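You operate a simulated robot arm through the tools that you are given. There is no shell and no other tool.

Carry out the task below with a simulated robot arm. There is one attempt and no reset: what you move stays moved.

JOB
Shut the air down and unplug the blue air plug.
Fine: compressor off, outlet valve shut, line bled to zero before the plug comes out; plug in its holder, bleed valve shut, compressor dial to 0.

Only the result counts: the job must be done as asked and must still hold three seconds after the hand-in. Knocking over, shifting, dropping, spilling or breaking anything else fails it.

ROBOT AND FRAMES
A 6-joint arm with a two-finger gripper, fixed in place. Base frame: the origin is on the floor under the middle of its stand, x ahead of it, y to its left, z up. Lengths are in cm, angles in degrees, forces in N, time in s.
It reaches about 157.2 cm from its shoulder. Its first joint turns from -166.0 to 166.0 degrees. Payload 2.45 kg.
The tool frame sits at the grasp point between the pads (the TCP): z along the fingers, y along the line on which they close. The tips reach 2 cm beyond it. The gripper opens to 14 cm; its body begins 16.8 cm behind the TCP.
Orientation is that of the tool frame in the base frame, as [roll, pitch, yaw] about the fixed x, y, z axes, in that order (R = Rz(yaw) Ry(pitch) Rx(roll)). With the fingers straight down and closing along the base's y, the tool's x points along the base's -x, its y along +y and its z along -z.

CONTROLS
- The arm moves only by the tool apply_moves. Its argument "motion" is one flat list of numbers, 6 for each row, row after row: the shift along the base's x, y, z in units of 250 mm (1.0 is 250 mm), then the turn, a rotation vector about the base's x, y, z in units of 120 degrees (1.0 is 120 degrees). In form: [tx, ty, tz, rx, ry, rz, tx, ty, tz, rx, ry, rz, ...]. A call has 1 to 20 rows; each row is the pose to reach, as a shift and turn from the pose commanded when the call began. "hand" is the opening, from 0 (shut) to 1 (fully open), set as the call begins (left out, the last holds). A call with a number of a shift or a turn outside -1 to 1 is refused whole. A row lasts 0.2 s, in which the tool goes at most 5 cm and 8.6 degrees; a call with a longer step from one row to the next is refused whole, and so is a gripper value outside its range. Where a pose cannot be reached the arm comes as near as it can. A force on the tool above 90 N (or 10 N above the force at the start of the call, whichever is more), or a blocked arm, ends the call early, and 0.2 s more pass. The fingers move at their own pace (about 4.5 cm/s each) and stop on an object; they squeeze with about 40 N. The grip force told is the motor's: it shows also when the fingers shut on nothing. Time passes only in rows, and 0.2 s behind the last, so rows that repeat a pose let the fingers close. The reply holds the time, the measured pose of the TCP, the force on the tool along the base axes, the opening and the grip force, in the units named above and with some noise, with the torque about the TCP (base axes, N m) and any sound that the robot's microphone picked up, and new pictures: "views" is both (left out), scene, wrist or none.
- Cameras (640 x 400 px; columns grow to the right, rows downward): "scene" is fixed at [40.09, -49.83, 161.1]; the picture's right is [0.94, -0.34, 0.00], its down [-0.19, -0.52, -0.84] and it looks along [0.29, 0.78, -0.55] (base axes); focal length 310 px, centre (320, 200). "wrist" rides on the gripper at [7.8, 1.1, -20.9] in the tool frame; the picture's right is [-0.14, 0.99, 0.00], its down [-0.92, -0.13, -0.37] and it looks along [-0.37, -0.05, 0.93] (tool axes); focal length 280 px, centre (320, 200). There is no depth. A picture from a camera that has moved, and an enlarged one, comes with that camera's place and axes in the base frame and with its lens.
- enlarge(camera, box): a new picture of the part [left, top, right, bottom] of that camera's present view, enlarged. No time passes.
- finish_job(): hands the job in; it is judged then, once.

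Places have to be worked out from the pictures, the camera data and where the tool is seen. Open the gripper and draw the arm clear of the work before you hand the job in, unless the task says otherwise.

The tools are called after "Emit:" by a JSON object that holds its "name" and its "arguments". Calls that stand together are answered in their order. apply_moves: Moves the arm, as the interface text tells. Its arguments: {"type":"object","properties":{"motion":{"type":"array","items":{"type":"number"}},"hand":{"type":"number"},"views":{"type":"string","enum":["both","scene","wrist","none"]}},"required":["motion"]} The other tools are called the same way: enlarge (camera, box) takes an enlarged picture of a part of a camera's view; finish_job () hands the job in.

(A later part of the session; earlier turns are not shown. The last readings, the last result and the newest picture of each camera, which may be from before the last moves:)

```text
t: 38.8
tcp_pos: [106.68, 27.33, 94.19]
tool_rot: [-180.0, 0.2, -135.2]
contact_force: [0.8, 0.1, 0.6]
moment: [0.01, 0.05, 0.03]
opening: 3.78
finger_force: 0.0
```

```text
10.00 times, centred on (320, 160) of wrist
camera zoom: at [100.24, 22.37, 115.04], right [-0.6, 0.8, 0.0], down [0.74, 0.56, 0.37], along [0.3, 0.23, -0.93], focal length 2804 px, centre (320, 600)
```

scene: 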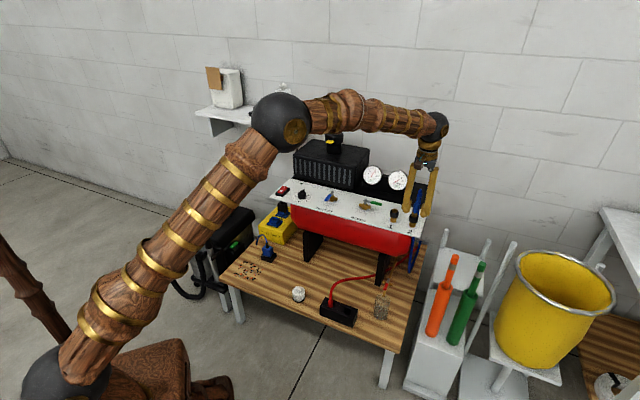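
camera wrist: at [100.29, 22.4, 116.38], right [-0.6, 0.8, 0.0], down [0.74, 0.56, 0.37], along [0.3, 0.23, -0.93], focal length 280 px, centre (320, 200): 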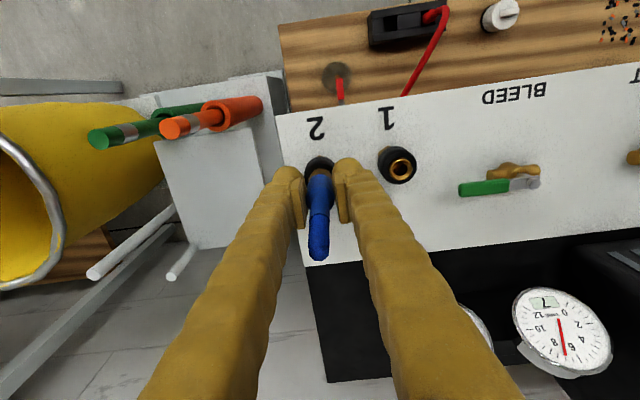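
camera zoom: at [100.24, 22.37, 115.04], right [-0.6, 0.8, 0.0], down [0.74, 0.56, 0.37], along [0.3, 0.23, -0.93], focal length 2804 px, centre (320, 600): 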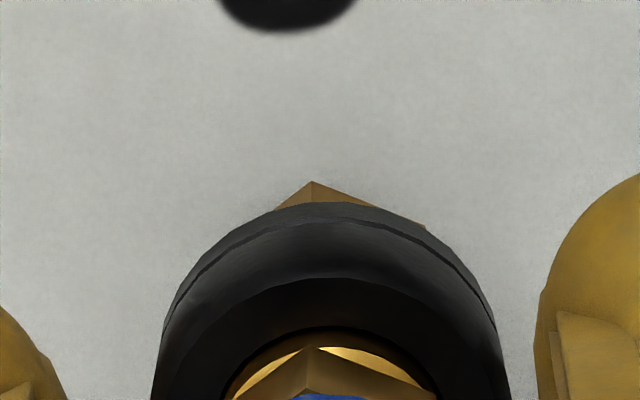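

The plug hasn't moved measurably since the first pull. I'll close low and pull very slowly, watching the force.

Emit:
{"name": "apply_moves", "arguments": {"motion": [0, 0, 0, 0, 0, 0, 0, 0, 0, 0, 0, 0, 0, 0, 0, 0, 0, 0, 0, 0, 0, 0, 0, 0, 0, 0, 0.002, 0, 0, 0, 0, 0, 0.004, 0, 0, 0, 0, 0, 0.006, 0, 0, 0, 0, 0, 0.008, 0, 0, 0, 0, 0, 0.01, 0, 0, 0, 0, 0, 0.012, 0, 0, 0, 0, 0, 0.014, 0, 0, 0, 0, 0, 0.016, 0, 0, 0], "hand": 0, "views": "scene"}}

Emit:
{"name": "enlarge", "arguments": {"camera": "scene", "box": [395, 180, 443, 225]}}

```text
t: 41.4
tcp_pos: [106.75, 27.31, 94.62]
tool_rot: [179.9, 0.3, -135.1]
contact_force: [-3.8, 5.6, -23.4]
moment: [0.06, 0.02, -0.02]
opening: 2.16
finger_force: 39.9
```

scene: 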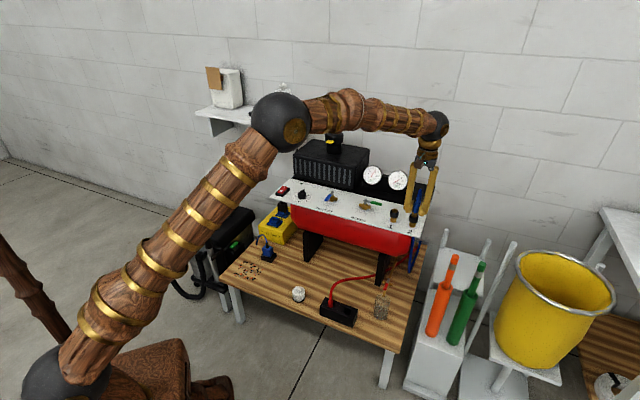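

```text
8.89 times, centred on (419, 202) of scene
camera zoom: at [40.09, -49.83, 161.1], right [0.94, -0.34, 0.0], down [-0.19, -0.52, -0.84], along [0.29, 0.78, -0.55], focal length 2755 px, centre (-560, 178)
```

zoom: 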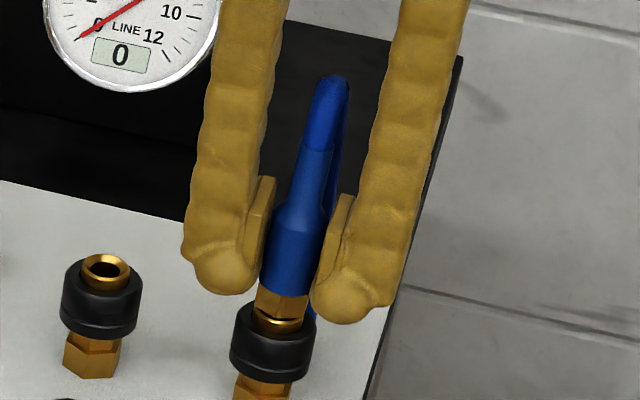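

The force holds at about 23 N and the plug may be creeping with the hand. I'll keep pulling slowly and compare.

Emit:
{"name": "apply_moves", "arguments": {"motion": [0, 0, 0.002, 0, 0, 0, 0, 0, 0.004, 0, 0, 0, 0, 0, 0.006, 0, 0, 0, 0, 0, 0.008, 0, 0, 0, 0, 0, 0.01, 0, 0, 0, 0, 0, 0.012, 0, 0, 0, 0, 0, 0.014, 0, 0, 0, 0, 0, 0.016, 0, 0, 0, 0, 0, 0.018, 0, 0, 0, 0, 0, 0.02, 0, 0, 0, 0, 0, 0.022, 0, 0, 0, 0, 0, 0.024, 0, 0, 0, 0, 0, 0.026, 0, 0, 0, 0, 0, 0.028, 0, 0, 0, 0, 0, 0.03, 0, 0, 0], "hand": 0, "views": "scene"}}

Emit:
{"name": "enlarge", "arguments": {"camera": "scene", "box": [395, 180, 443, 225]}}

Emit:
{"name": "enlarge", "arguments": {"camera": "wrist", "box": [256, 130, 384, 210]}}

```text
t: 44.5
tcp_pos: [106.56, 27.38, 95.22]
tool_rot: [180.0, 0.3, -135.1]
contact_force: [0.0, -0.1, -22.8]
moment: [-0.06, 0.06, 0.05]
opening: 2.14
finger_force: 39.6
```

scene: 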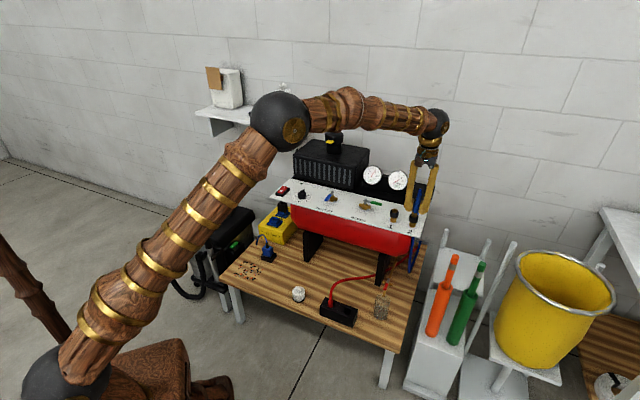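

```text
8.89 times, centred on (419, 202) of scene
camera zoom: at [40.09, -49.83, 161.1], right [0.94, -0.34, 0.0], down [-0.19, -0.52, -0.84], along [0.29, 0.78, -0.55], focal length 2755 px, centre (-560, 178)
```

zoom: 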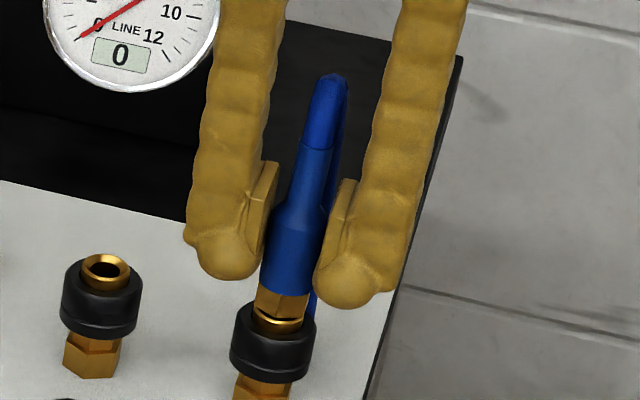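

```text
5.00 times, centred on (320, 170) of wrist
camera zoom: at [100.24, 22.4, 116.1], right [-0.6, 0.8, 0.0], down [0.74, 0.56, 0.37], along [0.3, 0.23, -0.93], focal length 1402 px, centre (320, 350)
```

zoom: 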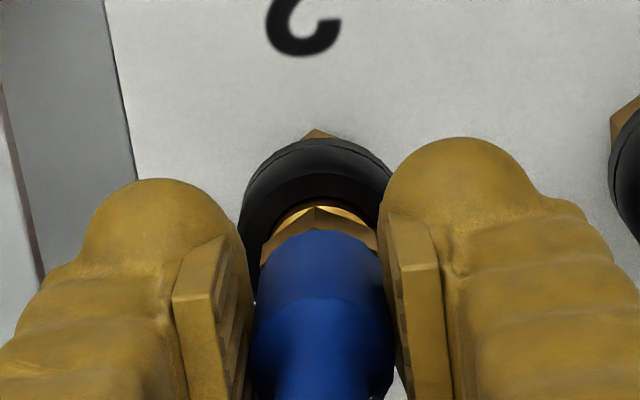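

The plug isn't following: the pads top out at about 23 N while the coupler holds. The black sleeve may be a release collar, so I'll compare the two sockets up close before trying anything else.

Emit:
{"name": "enlarge", "arguments": {"camera": "wrist", "box": [364, 140, 444, 190]}}

Emit:
{"name": "enlarge", "arguments": {"camera": "scene", "box": [380, 205, 428, 235]}}

Emit:
{"name": "enlarge", "arguments": {"camera": "wrist", "box": [360, 0, 456, 60]}}

```text
8.00 times, centred on (404, 165) of wrist
camera zoom: at [100.24, 22.4, 116.1], right [-0.6, 0.8, 0.0], down [0.74, 0.56, 0.37], along [0.3, 0.23, -0.93], focal length 2243 px, centre (-352, 480)
```

zoom: 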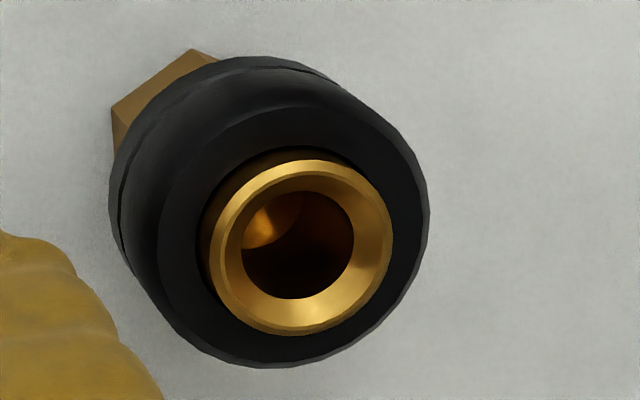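

```text
13.33 times, centred on (404, 220) of scene
camera zoom: at [40.09, -49.83, 161.1], right [0.94, -0.34, 0.0], down [-0.19, -0.52, -0.84], along [0.29, 0.78, -0.55], focal length 4132 px, centre (-800, -67)
```

zoom: 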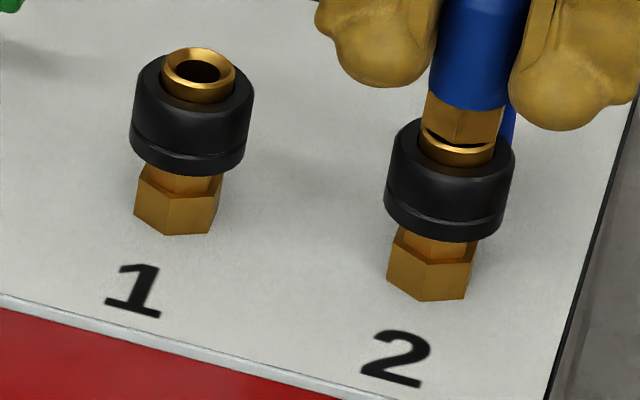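

```text
6.67 times, centred on (408, 30) of wrist
camera zoom: at [100.24, 22.4, 116.1], right [-0.6, 0.8, 0.0], down [0.74, 0.56, 0.37], along [0.3, 0.23, -0.93], focal length 1869 px, centre (-267, 1333)
```

zoom: 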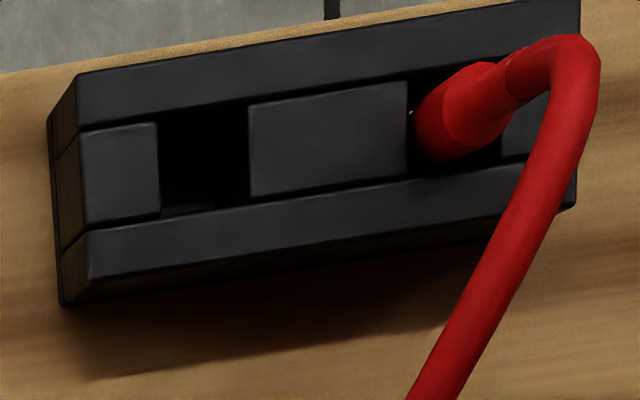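

On both couplers a bare brass neck shows below the black sleeve, so it looks like a sliding release collar pushed down toward the base. I'll open just enough to free the plug and lower the fingertips toward the collar's top rim.

Emit:
{"name": "apply_moves", "arguments": {"motion": [0, 0, 0, 0, 0, 0, 0, 0, -0.02, 0, 0, 0, 0, 0, -0.05, 0, 0, 0, 0, 0, -0.075, 0, 0, 0], "hand": 0.175, "views": "scene"}}

Emit:
{"name": "enlarge", "arguments": {"camera": "scene", "box": [390, 195, 438, 225]}}

Emit:
{"name": "enlarge", "arguments": {"camera": "wrist", "box": [256, 130, 384, 210]}}

```text
t: 45.5
tcp_pos: [106.63, 27.28, 93.41]
tool_rot: [-180.0, 0.3, -135.1]
contact_force: [-0.5, 0.1, 0.2]
moment: [-0.01, 0.01, 0.01]
opening: 2.46
finger_force: 0.0
```

scene: 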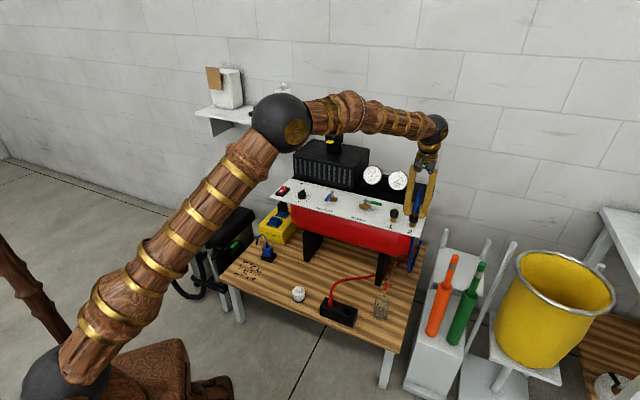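

```text
13.33 times, centred on (414, 210) of scene
camera zoom: at [40.09, -49.83, 161.1], right [0.94, -0.34, 0.0], down [-0.19, -0.52, -0.84], along [0.29, 0.78, -0.55], focal length 4132 px, centre (-933, 67)
```

zoom: 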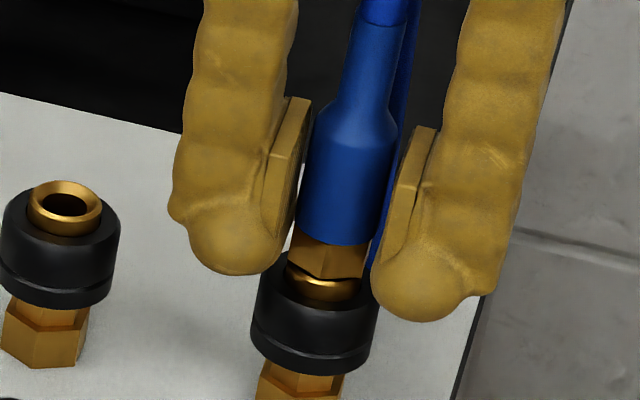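

```text
5.00 times, centred on (320, 170) of wrist
camera zoom: at [100.21, 22.3, 114.22], right [-0.6, 0.8, 0.0], down [0.74, 0.56, 0.37], along [0.3, 0.23, -0.93], focal length 1402 px, centre (320, 350)
```

zoom: 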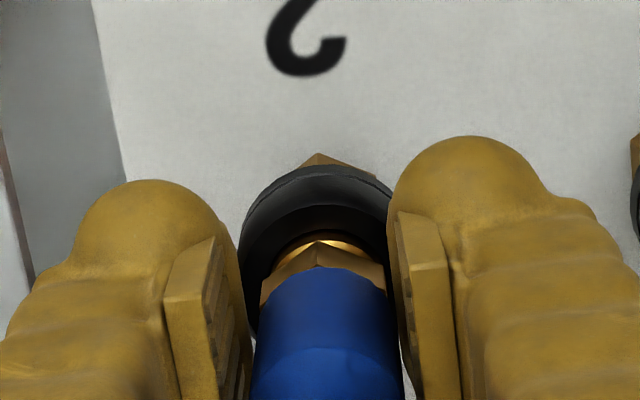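

There's no contact yet. I'll lower in 0.1 cm steps until the tips load the collar.

Emit:
{"name": "apply_moves", "arguments": {"motion": [0, 0, -0.006, 0, 0, 0, 0, 0, -0.012, 0, 0, 0, 0, 0, -0.018, 0, 0, 0, 0, 0, -0.024, 0, 0, 0, 0, 0, -0.03, 0, 0, 0], "hand": 0.165, "views": "scene"}}

Emit:
{"name": "enlarge", "arguments": {"camera": "scene", "box": [390, 195, 438, 225]}}

```text
t: 46.8
tcp_pos: [106.62, 27.45, 92.71]
tool_rot: [-180.0, 0.3, -135.2]
contact_force: [0.1, 0.3, -0.5]
moment: [0.0, 0.02, 0.0]
opening: 2.35
finger_force: 0.4
```

scene: 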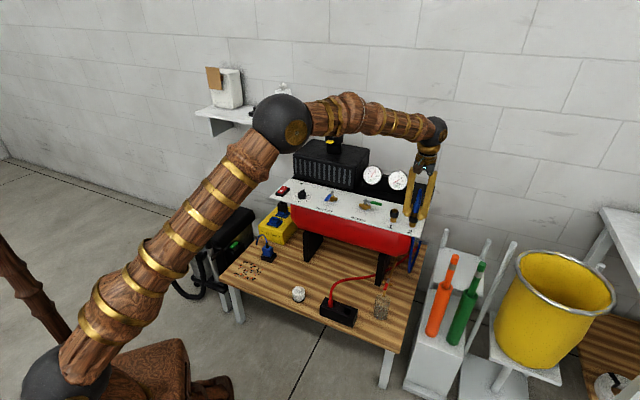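

```text
13.33 times, centred on (414, 210) of scene
camera zoom: at [40.09, -49.83, 161.1], right [0.94, -0.34, 0.0], down [-0.19, -0.52, -0.84], along [0.29, 0.78, -0.55], focal length 4132 px, centre (-933, 67)
```

zoom: 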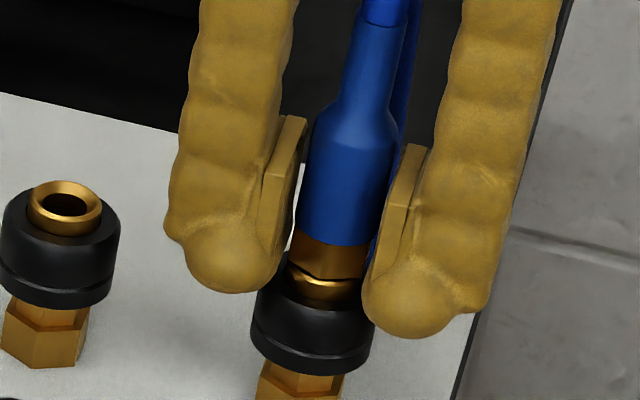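

Still no load. I'll continue down in small steps.

Emit:
{"name": "apply_moves", "arguments": {"motion": [0, 0, -0.006, 0, 0, 0, 0, 0, -0.012, 0, 0, 0, 0, 0, -0.018, 0, 0, 0, 0, 0, -0.024, 0, 0, 0, 0, 0, -0.03, 0, 0, 0], "hand": 0.165, "views": "scene"}}

Emit:
{"name": "enlarge", "arguments": {"camera": "scene", "box": [390, 195, 438, 225]}}

```text
t: 48.0
tcp_pos: [106.63, 27.34, 91.97]
tool_rot: [-180.0, 0.4, -135.2]
contact_force: [-2.3, 3.2, 6.7]
moment: [0.1, 0.11, -0.07]
opening: 2.46
finger_force: 3.9
```

scene: 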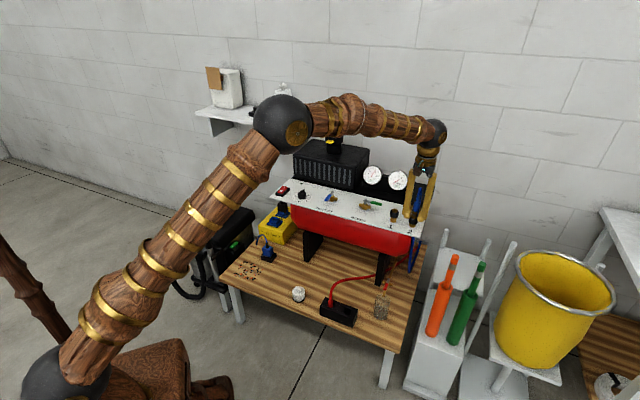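

```text
13.33 times, centred on (414, 210) of scene
camera zoom: at [40.09, -49.83, 161.1], right [0.94, -0.34, 0.0], down [-0.19, -0.52, -0.84], along [0.29, 0.78, -0.55], focal length 4132 px, centre (-933, 67)
```

zoom: 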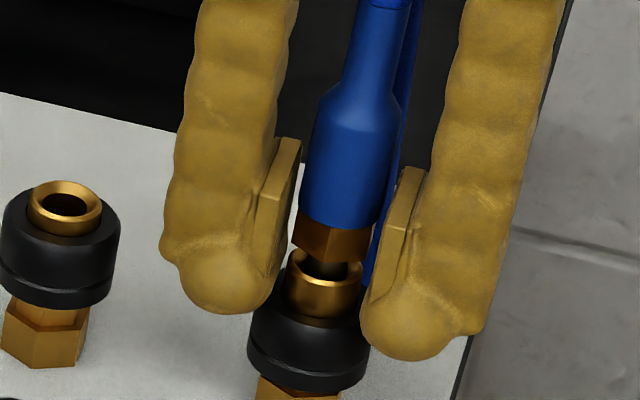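

The sleeve slid down under a light load and the plug popped up out of the latch. With the sleeve still pressed, I'll close on the plug.

Emit:
{"name": "apply_moves", "arguments": {"motion": [0, 0, 0, 0, 0, 0, 0, 0, 0, 0, 0, 0, 0, 0, 0, 0, 0, 0], "hand": 0, "views": "scene"}}

Emit:
{"name": "enlarge", "arguments": {"camera": "scene", "box": [390, 195, 438, 225]}}

```text
t: 48.8
tcp_pos: [106.56, 27.48, 91.92]
tool_rot: [179.9, 0.3, -135.0]
contact_force: [-9.8, 7.8, 13.3]
moment: [0.01, 0.11, 0.08]
opening: 2.05
finger_force: 45.3
```

scene: 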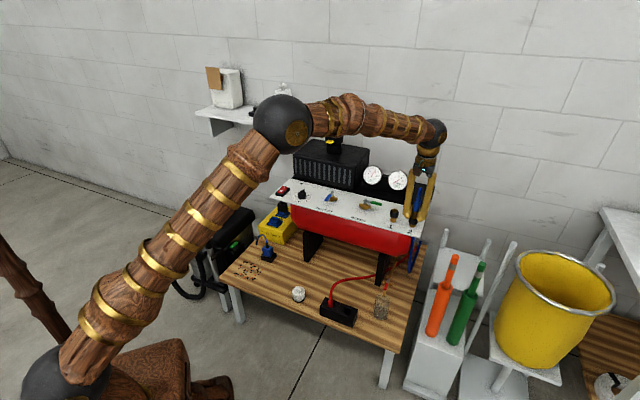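

```text
13.33 times, centred on (414, 210) of scene
camera zoom: at [40.09, -49.83, 161.1], right [0.94, -0.34, 0.0], down [-0.19, -0.52, -0.84], along [0.29, 0.78, -0.55], focal length 4132 px, centre (-933, 67)
```

zoom: 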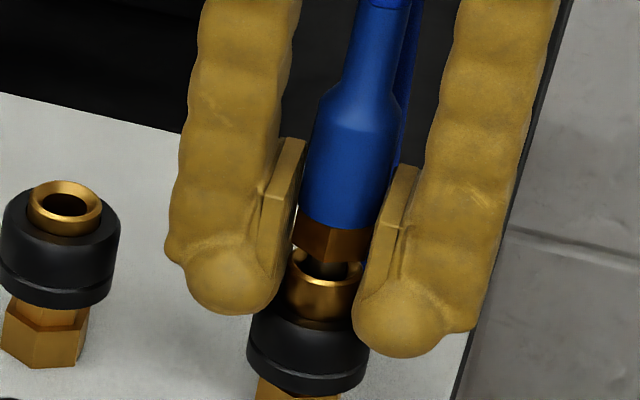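

The grip is on the plug's hex and lower body. I'll lift gently and check that the plug comes along.

Emit:
{"name": "apply_moves", "arguments": {"motion": [-0.002, 0.002, 0.01, 0, 0, 0, -0.003, 0.003, 0.02, 0, 0, 0, -0.003, 0.003, 0.035, 0, 0, 0, -0.003, 0.003, 0.05, 0, 0, 0, -0.003, 0.003, 0.065, 0, 0, 0, -0.003, 0.003, 0.08, 0, 0, 0], "hand": 0, "views": "scene"}}

Emit:
{"name": "enlarge", "arguments": {"camera": "scene", "box": [390, 190, 438, 225]}}

```text
t: 50.1
tcp_pos: [106.68, 27.39, 94.01]
tool_rot: [179.9, 0.4, -135.2]
contact_force: [1.3, -3.3, -0.8]
moment: [-0.03, -0.03, -0.01]
opening: 1.94
finger_force: 39.9
```

scene: 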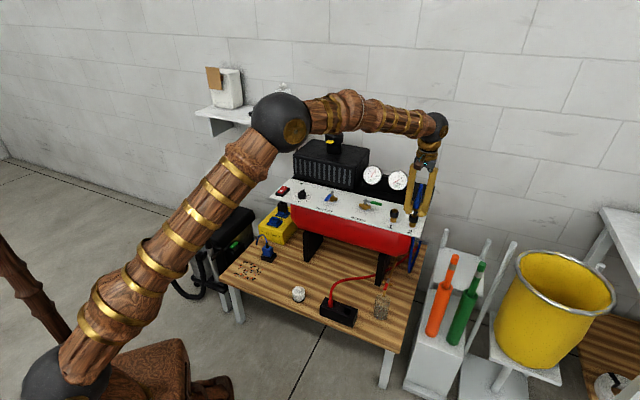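

```text
11.43 times, centred on (414, 208) of scene
camera zoom: at [40.09, -49.83, 161.1], right [0.94, -0.34, 0.0], down [-0.19, -0.52, -0.84], along [0.29, 0.78, -0.55], focal length 3542 px, centre (-754, 114)
```

zoom: 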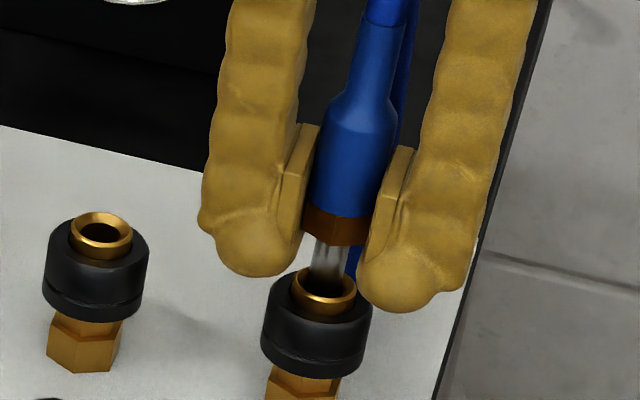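

The plug came free: its silver nipple is visible and the load is near zero. I'll lift it straight up clear of the socket.

Emit:
{"name": "apply_moves", "arguments": {"motion": [0, 0, 0.03, 0, 0, 0, 0, 0, 0.08, 0, 0, 0, 0, 0, 0.14, 0, 0, 0, 0, 0, 0.22, 0, 0, 0, 0, 0, 0.3, 0, 0, 0, 0, 0, 0.38, 0, 0, 0], "hand": 0, "views": "both"}}

Emit:
{"name": "enlarge", "arguments": {"camera": "scene", "box": [385, 165, 449, 225]}}

Emit:
{"name": "enlarge", "arguments": {"camera": "wrist", "box": [240, 120, 400, 220]}}

```text
t: 51.5
tcp_pos: [106.5, 27.36, 103.51]
tool_rot: [179.9, 0.3, -135.2]
contact_force: [0.1, -0.1, -0.2]
moment: [-0.02, 0.01, 0.01]
opening: 1.94
finger_force: 39.9
camera wrist: at [100.23, 22.29, 124.36], right [-0.6, 0.8, 0.0], down [0.74, 0.56, 0.37], along [0.3, 0.23, -0.93], focal length 280 px, centre (320, 200)
```

scene: 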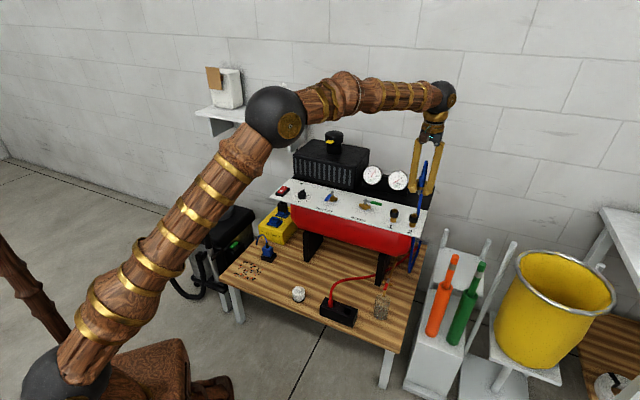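
wrist: 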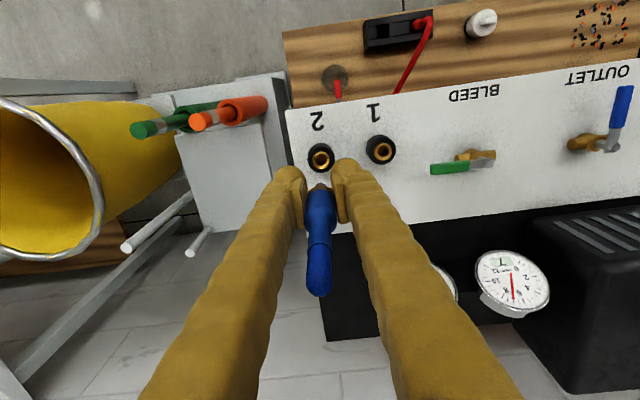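

```text
6.67 times, centred on (417, 195) of scene
camera zoom: at [40.09, -49.83, 161.1], right [0.94, -0.34, 0.0], down [-0.19, -0.52, -0.84], along [0.29, 0.78, -0.55], focal length 2066 px, centre (-327, 233)
```

zoom: 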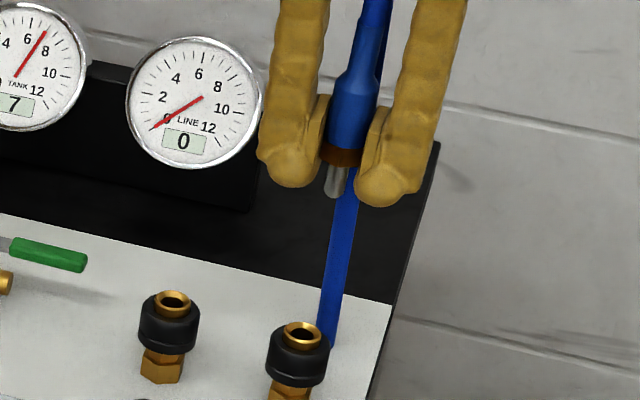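

```text
4.00 times, centred on (320, 170) of wrist
camera zoom: at [100.23, 22.29, 124.36], right [-0.6, 0.8, 0.0], down [0.74, 0.56, 0.37], along [0.3, 0.23, -0.93], focal length 1122 px, centre (320, 320)
```

zoom: 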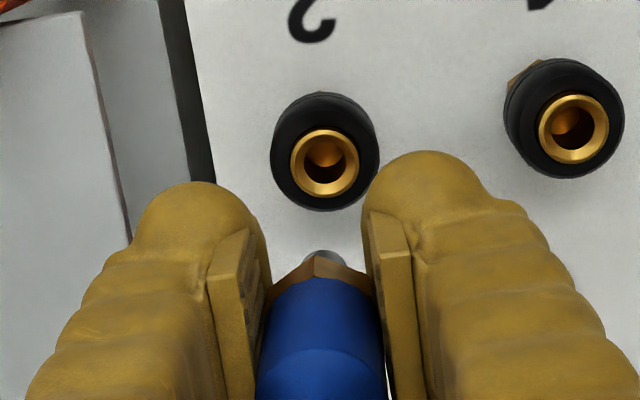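

The plug is out, with LINE at 0. My grip is too low on it, at the hex with the nipple only about 2.3 cm below the TCP, so the fingers would hit the holder block first. I'll rest the nipple loosely back in the socket mouth without latching it and re-grip higher, starting by lowering to just above the mouth.

Emit:
{"name": "apply_moves", "arguments": {"motion": [0, 0, -0.13, 0, 0, 0, 0, 0, -0.26, 0, 0, 0, 0, 0, -0.33, 0, 0, 0, 0, 0, -0.33, 0, 0, 0], "hand": 0, "views": "both"}}

Emit:
{"name": "enlarge", "arguments": {"camera": "scene", "box": [390, 190, 438, 225]}}

Emit:
{"name": "enlarge", "arguments": {"camera": "wrist", "box": [256, 120, 384, 200]}}

```text
t: 52.5
tcp_pos: [106.56, 27.59, 95.29]
tool_rot: [-180.0, 0.3, -135.2]
contact_force: [0.1, -0.8, -1.0]
moment: [0.0, 0.04, -0.01]
opening: 1.94
finger_force: 40.0
camera wrist: at [100.08, 22.49, 116.12], right [-0.6, 0.8, 0.0], down [0.74, 0.56, 0.37], along [0.3, 0.23, -0.93], focal length 280 px, centre (320, 200)
```

scene: 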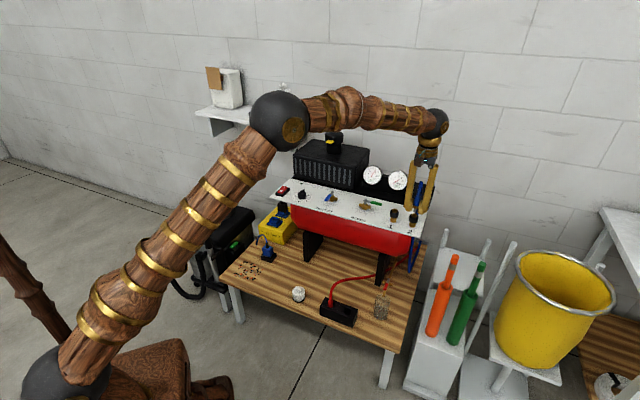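
wrist: 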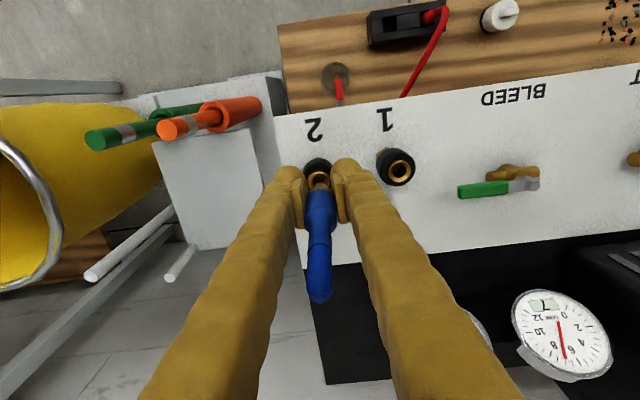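

```text
11.43 times, centred on (414, 208) of scene
camera zoom: at [40.09, -49.83, 161.1], right [0.94, -0.34, 0.0], down [-0.19, -0.52, -0.84], along [0.29, 0.78, -0.55], focal length 3542 px, centre (-754, 114)
```

zoom: 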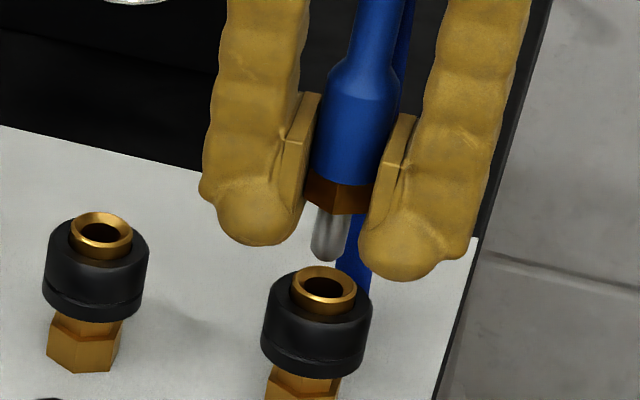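

```text
5.00 times, centred on (320, 160) of wrist
camera zoom: at [100.08, 22.49, 116.12], right [-0.6, 0.8, 0.0], down [0.74, 0.56, 0.37], along [0.3, 0.23, -0.93], focal length 1402 px, centre (320, 400)
```

zoom: 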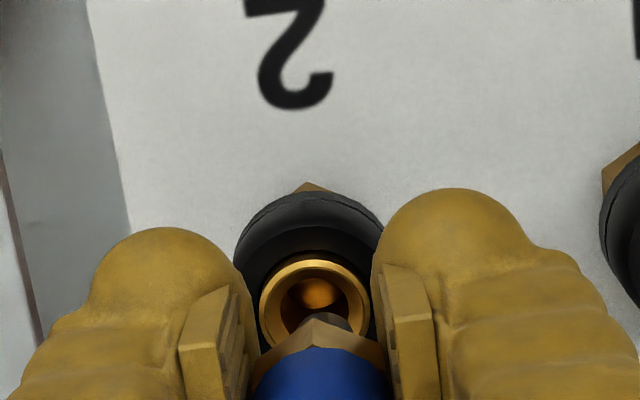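

The nipple lines up above the socket mouth. I'll lower it slowly about 2.2 cm, staying short of latching, and check the force.

Emit:
{"name": "apply_moves", "arguments": {"motion": [0, 0, -0.015, 0, 0, 0, 0, 0, -0.03, 0, 0, 0, 0, 0, -0.042, 0, 0, 0, 0, 0, -0.054, 0, 0, 0], "hand": 0, "views": "scene"}}

Emit:
{"name": "enlarge", "arguments": {"camera": "scene", "box": [390, 190, 438, 225]}}

```text
t: 53.5
tcp_pos: [106.57, 27.44, 93.92]
tool_rot: [-180.0, 0.3, -135.1]
contact_force: [-2.5, 2.0, 1.3]
moment: [0.03, 0.06, 0.04]
opening: 1.91
finger_force: 40.0
```

scene: 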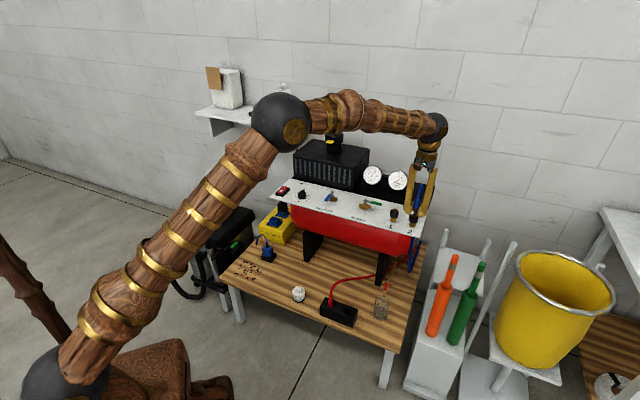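

```text
11.43 times, centred on (414, 208) of scene
camera zoom: at [40.09, -49.83, 161.1], right [0.94, -0.34, 0.0], down [-0.19, -0.52, -0.84], along [0.29, 0.78, -0.55], focal length 3542 px, centre (-754, 114)
```

zoom: 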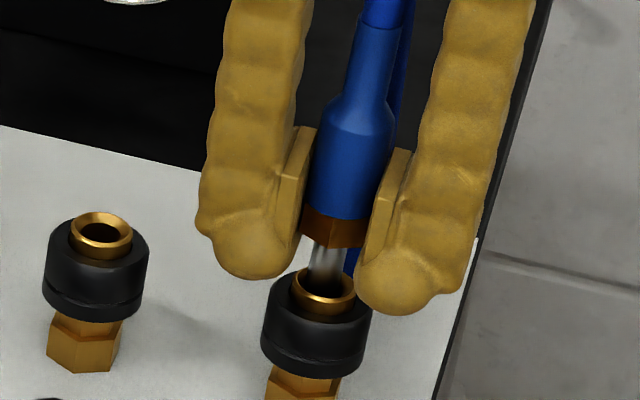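

The nipple is entering the mouth with almost no load. I'll go about 0.9 cm further.

Emit:
{"name": "apply_moves", "arguments": {"motion": [-0.001, 0.001, -0.01, 0, 0, 0, -0.002, 0.002, -0.02, 0, 0, 0, -0.002, 0.002, -0.03, 0, 0, 0, -0.002, 0.002, -0.038, 0, 0, 0], "hand": 0, "views": "scene"}}

Emit:
{"name": "enlarge", "arguments": {"camera": "scene", "box": [390, 190, 438, 225]}}

```text
t: 54.5
tcp_pos: [106.63, 27.47, 93.0]
tool_rot: [-179.9, 0.2, -135.1]
contact_force: [5.6, -2.4, 4.4]
moment: [-0.02, -0.12, 0.05]
opening: 1.96
finger_force: 40.6
```

scene: 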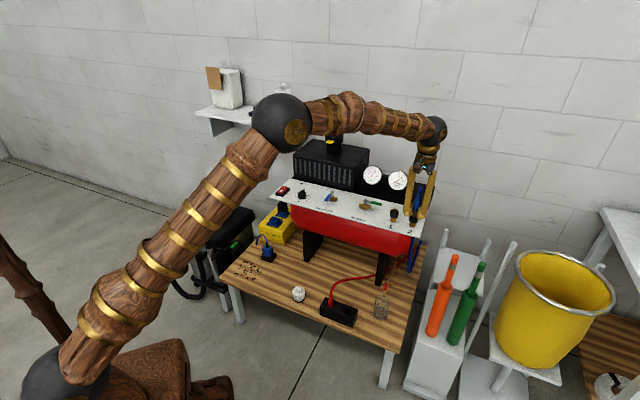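

```text
11.43 times, centred on (414, 208) of scene
camera zoom: at [40.09, -49.83, 161.1], right [0.94, -0.34, 0.0], down [-0.19, -0.52, -0.84], along [0.29, 0.78, -0.55], focal length 3542 px, centre (-754, 114)
```

zoom: 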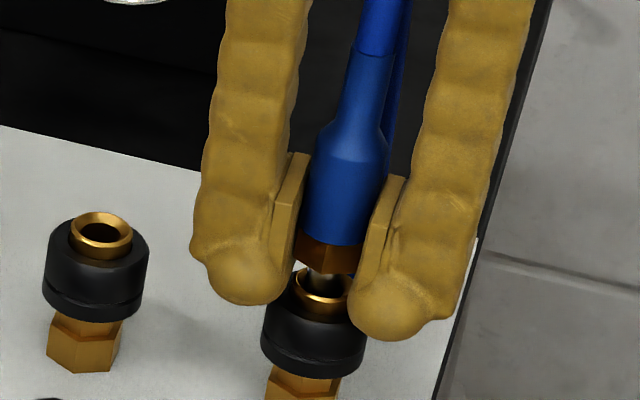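

The nipple is about 1.6 cm into the bore with a visible gap under the hex, so it isn't latched. I'll open slightly, keep the fingers around the plug as guards, and slide up to the wide body.

Emit:
{"name": "apply_moves", "arguments": {"motion": [0, 0, 0, 0, 0, 0, 0, 0, 0.02, 0, 0, 0, 0, 0, 0.05, 0, 0, 0, 0, 0, 0.08, 0, 0, 0, 0, 0, 0.1, 0, 0, 0], "hand": 0.19, "views": "scene"}}

Emit:
{"name": "enlarge", "arguments": {"camera": "scene", "box": [390, 190, 438, 225]}}

```text
t: 55.8
tcp_pos: [106.54, 27.6, 95.41]
tool_rot: [-179.9, 0.2, -135.1]
contact_force: [-0.2, -0.3, -0.5]
moment: [-0.01, 0.0, 0.0]
opening: 2.66
finger_force: 0.1
```

scene: 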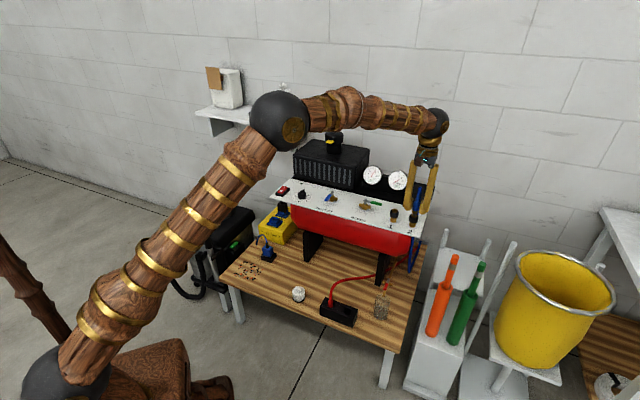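

```text
11.43 times, centred on (414, 208) of scene
camera zoom: at [40.09, -49.83, 161.1], right [0.94, -0.34, 0.0], down [-0.19, -0.52, -0.84], along [0.29, 0.78, -0.55], focal length 3542 px, centre (-754, 114)
```

zoom: 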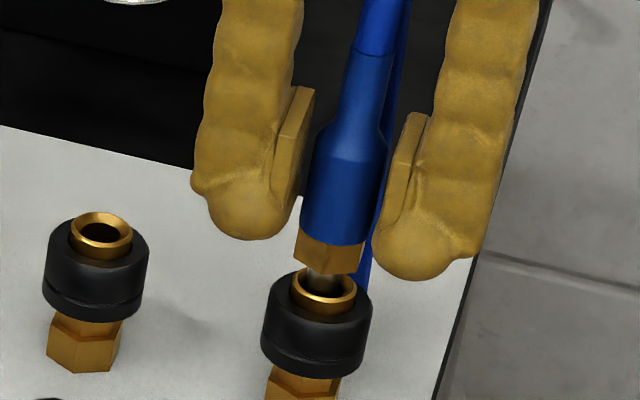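

The plug stands freely in the mouth, unlatched. I'll go up another 0.6 cm and close on the middle of the wide body.

Emit:
{"name": "apply_moves", "arguments": {"motion": [0, 0, 0.024, 0, 0, 0, 0, 0, 0.024, 0, 0, 0], "hand": 0.19, "views": "none"}}

Emit:
{"name": "apply_moves", "arguments": {"motion": [0, 0, 0, 0, 0, 0, 0, 0, 0, 0, 0, 0, 0, 0, 0, 0, 0, 0, 0, 0, 0, 0, 0, 0], "hand": 0, "views": "scene"}}

Emit:
{"name": "enlarge", "arguments": {"camera": "scene", "box": [390, 190, 438, 225]}}

```text
t: 56.4
tcp_pos: [106.52, 27.43, 96.09]
tool_rot: [180.0, 0.4, -135.2]
contact_force: [0.7, 0.1, 0.4]
moment: [-0.01, -0.03, 0.0]
opening: 2.65
finger_force: 0.1
```

```text
t: 57.4
tcp_pos: [106.49, 27.47, 96.06]
tool_rot: [179.9, 0.3, -135.2]
contact_force: [0.4, -0.1, -0.1]
moment: [0.04, -0.02, -0.01]
opening: 2.13
finger_force: 40.2
```

scene: 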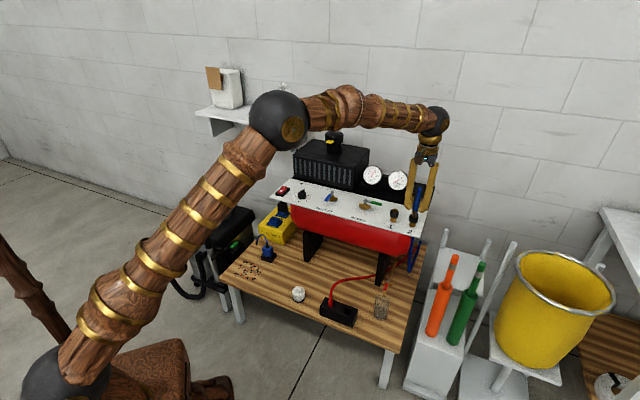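

```text
11.43 times, centred on (414, 208) of scene
camera zoom: at [40.09, -49.83, 161.1], right [0.94, -0.34, 0.0], down [-0.19, -0.52, -0.84], along [0.29, 0.78, -0.55], focal length 3542 px, centre (-754, 114)
```

zoom: 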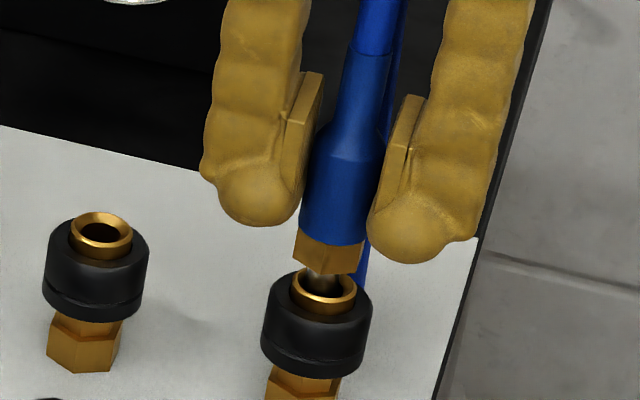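

The grip is on the wide body at 2.13 cm, with the fingertips just above its lower edge. I'll lift the plug out and carry it forward, high over the panel, toward the holder.

Emit:
{"name": "apply_moves", "arguments": {"motion": [0, 0, 0.04, 0, 0, 0, 0, 0, 0.1, 0, 0, 0, 0, 0, 0.2, 0, 0, 0, 0, 0, 0.36, 0, 0, 0, -0.1, 0, 0.44, 0, 0, 0, -0.26, 0, 0.44, 0, 0, 0, -0.42, 0, 0.44, 0, 0, 0, -0.58, 0, 0.44, 0, 0, 0, -0.74, 0, 0.44, 0, 0, 0, -0.9, 0, 0.44, 0, 0, 0, -0.98, 0, 0.44, 0, 0, 0, -0.98, 0, 0.44, 0, 0, 0], "hand": 0, "views": "both"}}

Emit:
{"name": "enlarge", "arguments": {"camera": "wrist", "box": [220, 80, 460, 230]}}

Emit:
{"name": "enlarge", "arguments": {"camera": "scene", "box": [310, 170, 420, 245]}}

```text
t: 60.0
tcp_pos: [81.76, 27.36, 106.98]
tool_rot: [180.0, 0.3, -135.2]
contact_force: [0.6, 0.6, -0.8]
moment: [-0.01, 0.04, 0.01]
opening: 2.13
finger_force: 39.9
camera wrist: at [75.43, 22.34, 127.73], right [-0.6, 0.8, 0.0], down [0.74, 0.56, 0.37], along [0.3, 0.23, -0.93], focal length 280 px, centre (320, 200)
```

scene: 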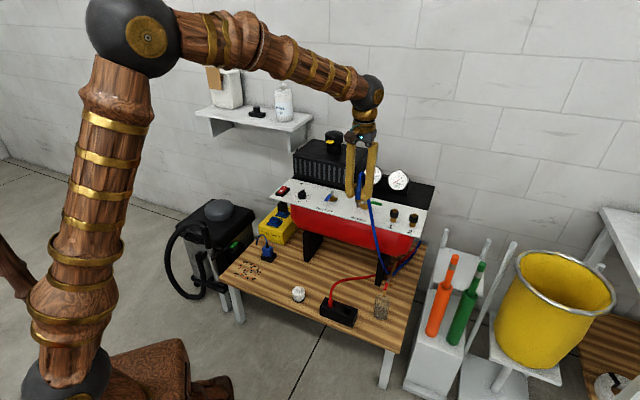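
wrist: 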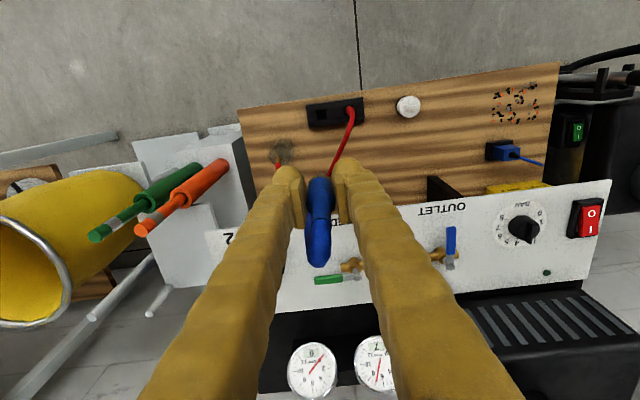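

```text
2.67 times, centred on (340, 155) of wrist
camera zoom: at [75.43, 22.34, 127.73], right [-0.6, 0.8, 0.0], down [0.74, 0.56, 0.37], along [0.3, 0.23, -0.93], focal length 748 px, centre (267, 320)
```

zoom: 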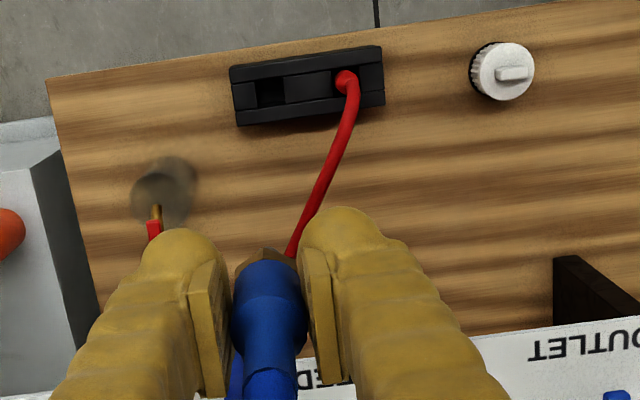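

```text
5.33 times, centred on (365, 208) of scene
camera zoom: at [40.09, -49.83, 161.1], right [0.94, -0.34, 0.0], down [-0.19, -0.52, -0.84], along [0.29, 0.78, -0.55], focal length 1653 px, centre (80, 160)
```

zoom: 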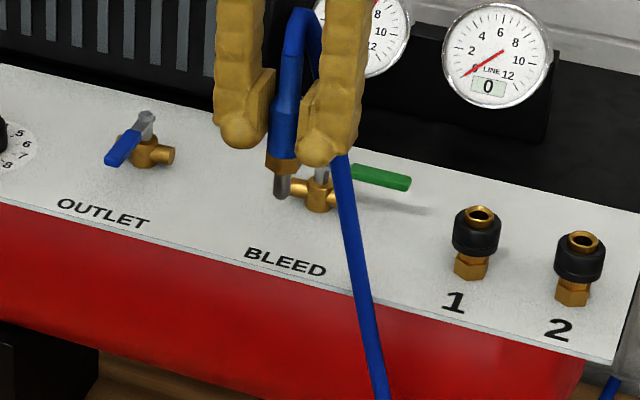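

The plug hangs straight with the nipple tip about 6 cm below the TCP, and the hose adds no load. The empty holder hole is at about (81.1, 27.3) with the block top at z≈46. I'll line up and descend part way.

Emit:
{"name": "apply_moves", "arguments": {"motion": [-0.015, -0.001, -0.1, 0, 0, 0, -0.026, -0.002, -0.28, 0, 0, 0, -0.026, -0.002, -0.46, 0, 0, 0, -0.026, -0.002, -0.64, 0, 0, 0, -0.026, -0.002, -0.82, 0, 0, 0, -0.026, -0.002, -0.98, 0, 0, 0, -0.026, -0.002, -0.98, 0, 0, 0], "hand": 0, "views": "both"}}

Emit:
{"name": "enlarge", "arguments": {"camera": "wrist", "box": [220, 80, 460, 230]}}

Emit:
{"name": "enlarge", "arguments": {"camera": "scene", "box": [290, 220, 420, 340]}}

```text
t: 61.5
tcp_pos: [81.3, 27.36, 82.34]
tool_rot: [-180.0, 0.3, -135.1]
contact_force: [0.4, 0.6, -0.4]
moment: [0.01, 0.0, 0.02]
opening: 2.11
finger_force: 40.3
camera wrist: at [74.94, 22.43, 103.19], right [-0.6, 0.8, 0.0], down [0.74, 0.56, 0.37], along [0.3, 0.23, -0.93], focal length 280 px, centre (320, 200)
```

scene: 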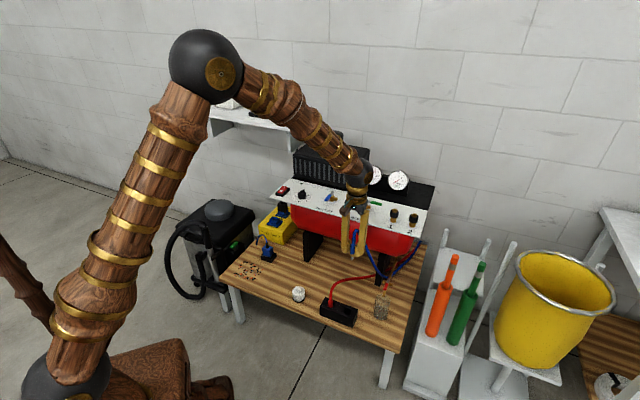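
wrist: 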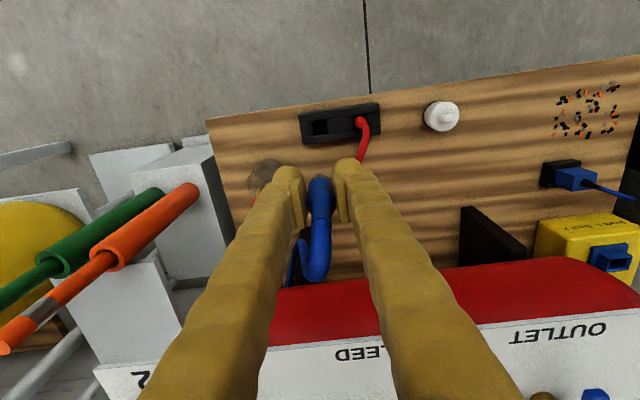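

```text
2.67 times, centred on (340, 155) of wrist
camera zoom: at [74.94, 22.43, 103.19], right [-0.6, 0.8, 0.0], down [0.74, 0.56, 0.37], along [0.3, 0.23, -0.93], focal length 748 px, centre (267, 320)
```

zoom: 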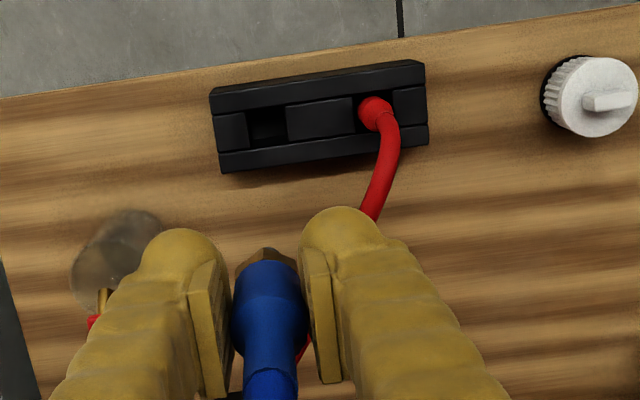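

```text
3.33 times, centred on (355, 280) of scene
camera zoom: at [40.09, -49.83, 161.1], right [0.94, -0.34, 0.0], down [-0.19, -0.52, -0.84], along [0.29, 0.78, -0.55], focal length 1033 px, centre (203, -67)
```

zoom: 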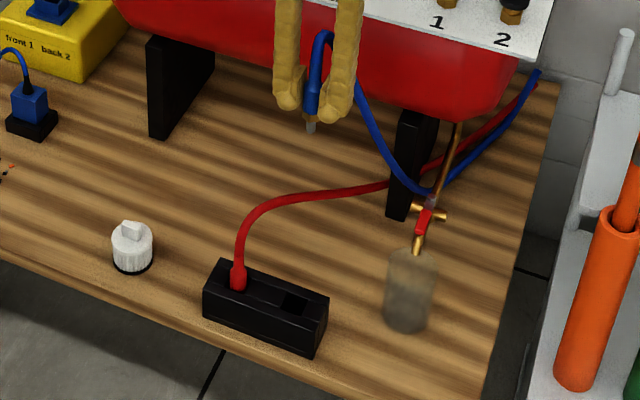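

Refined hole centre is about (80.95, 27.15). The plug is centred in the grip, so I'll correct a few millimetres and come down until the nipple is about 5 cm above the block.

Emit:
{"name": "apply_moves", "arguments": {"motion": [-0.008, -0.005, -0.1, 0, 0, 0, -0.015, -0.01, -0.28, 0, 0, 0, -0.015, -0.01, -0.46, 0, 0, 0, -0.015, -0.01, -0.64, 0, 0, 0, -0.015, -0.01, -0.8, 0, 0, 0, -0.015, -0.01, -0.95, 0, 0, 0, -0.015, -0.01, -0.95, 0, 0, 0], "hand": 0, "views": "both"}}

Emit:
{"name": "enlarge", "arguments": {"camera": "wrist", "box": [220, 80, 460, 230]}}

Emit:
{"name": "enlarge", "arguments": {"camera": "scene", "box": [310, 270, 390, 330]}}

```text
t: 63.1
tcp_pos: [80.92, 27.31, 58.78]
tool_rot: [179.9, 0.3, -135.2]
contact_force: [-0.7, 0.2, -1.0]
moment: [0.01, 0.0, 0.0]
opening: 2.13
finger_force: 40.1
camera wrist: at [74.5, 22.25, 79.66], right [-0.6, 0.8, 0.0], down [0.74, 0.56, 0.37], along [0.3, 0.23, -0.93], focal length 280 px, centre (320, 200)
```

scene: 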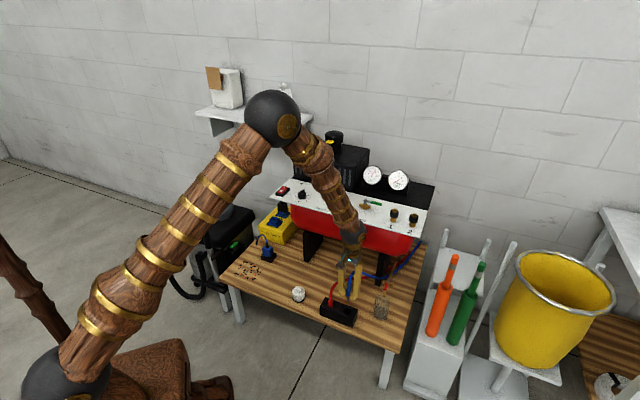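
wrist: 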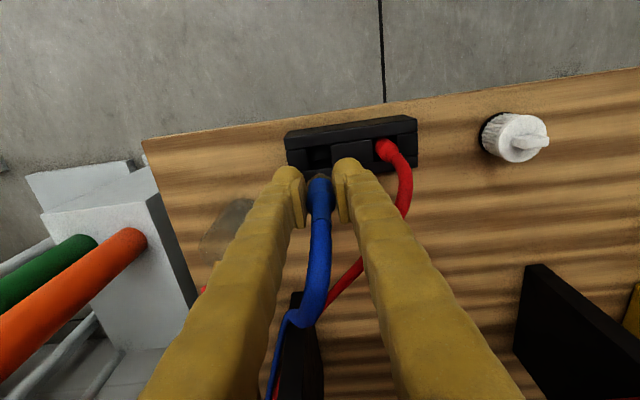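

```text
2.67 times, centred on (340, 155) of wrist
camera zoom: at [74.5, 22.25, 79.66], right [-0.6, 0.8, 0.0], down [0.74, 0.56, 0.37], along [0.3, 0.23, -0.93], focal length 748 px, centre (267, 320)
```

zoom: 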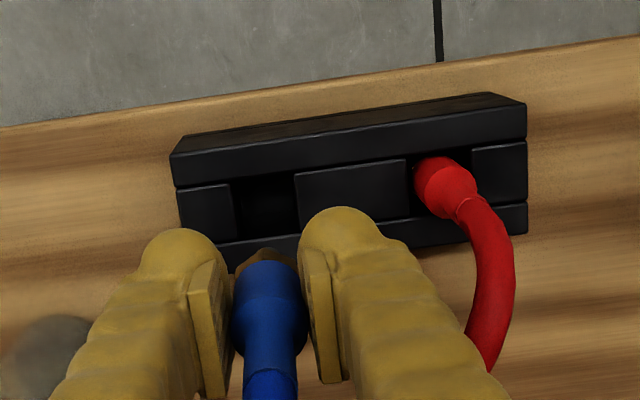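

```text
6.67 times, centred on (350, 300) of scene
camera zoom: at [40.09, -49.83, 161.1], right [0.94, -0.34, 0.0], down [-0.19, -0.52, -0.84], along [0.29, 0.78, -0.55], focal length 2066 px, centre (120, -467)
```

zoom: 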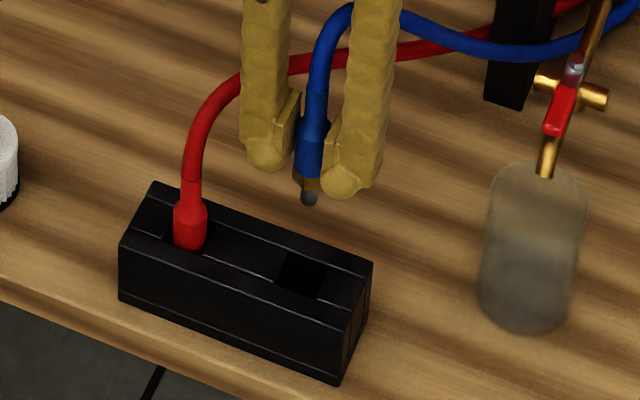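

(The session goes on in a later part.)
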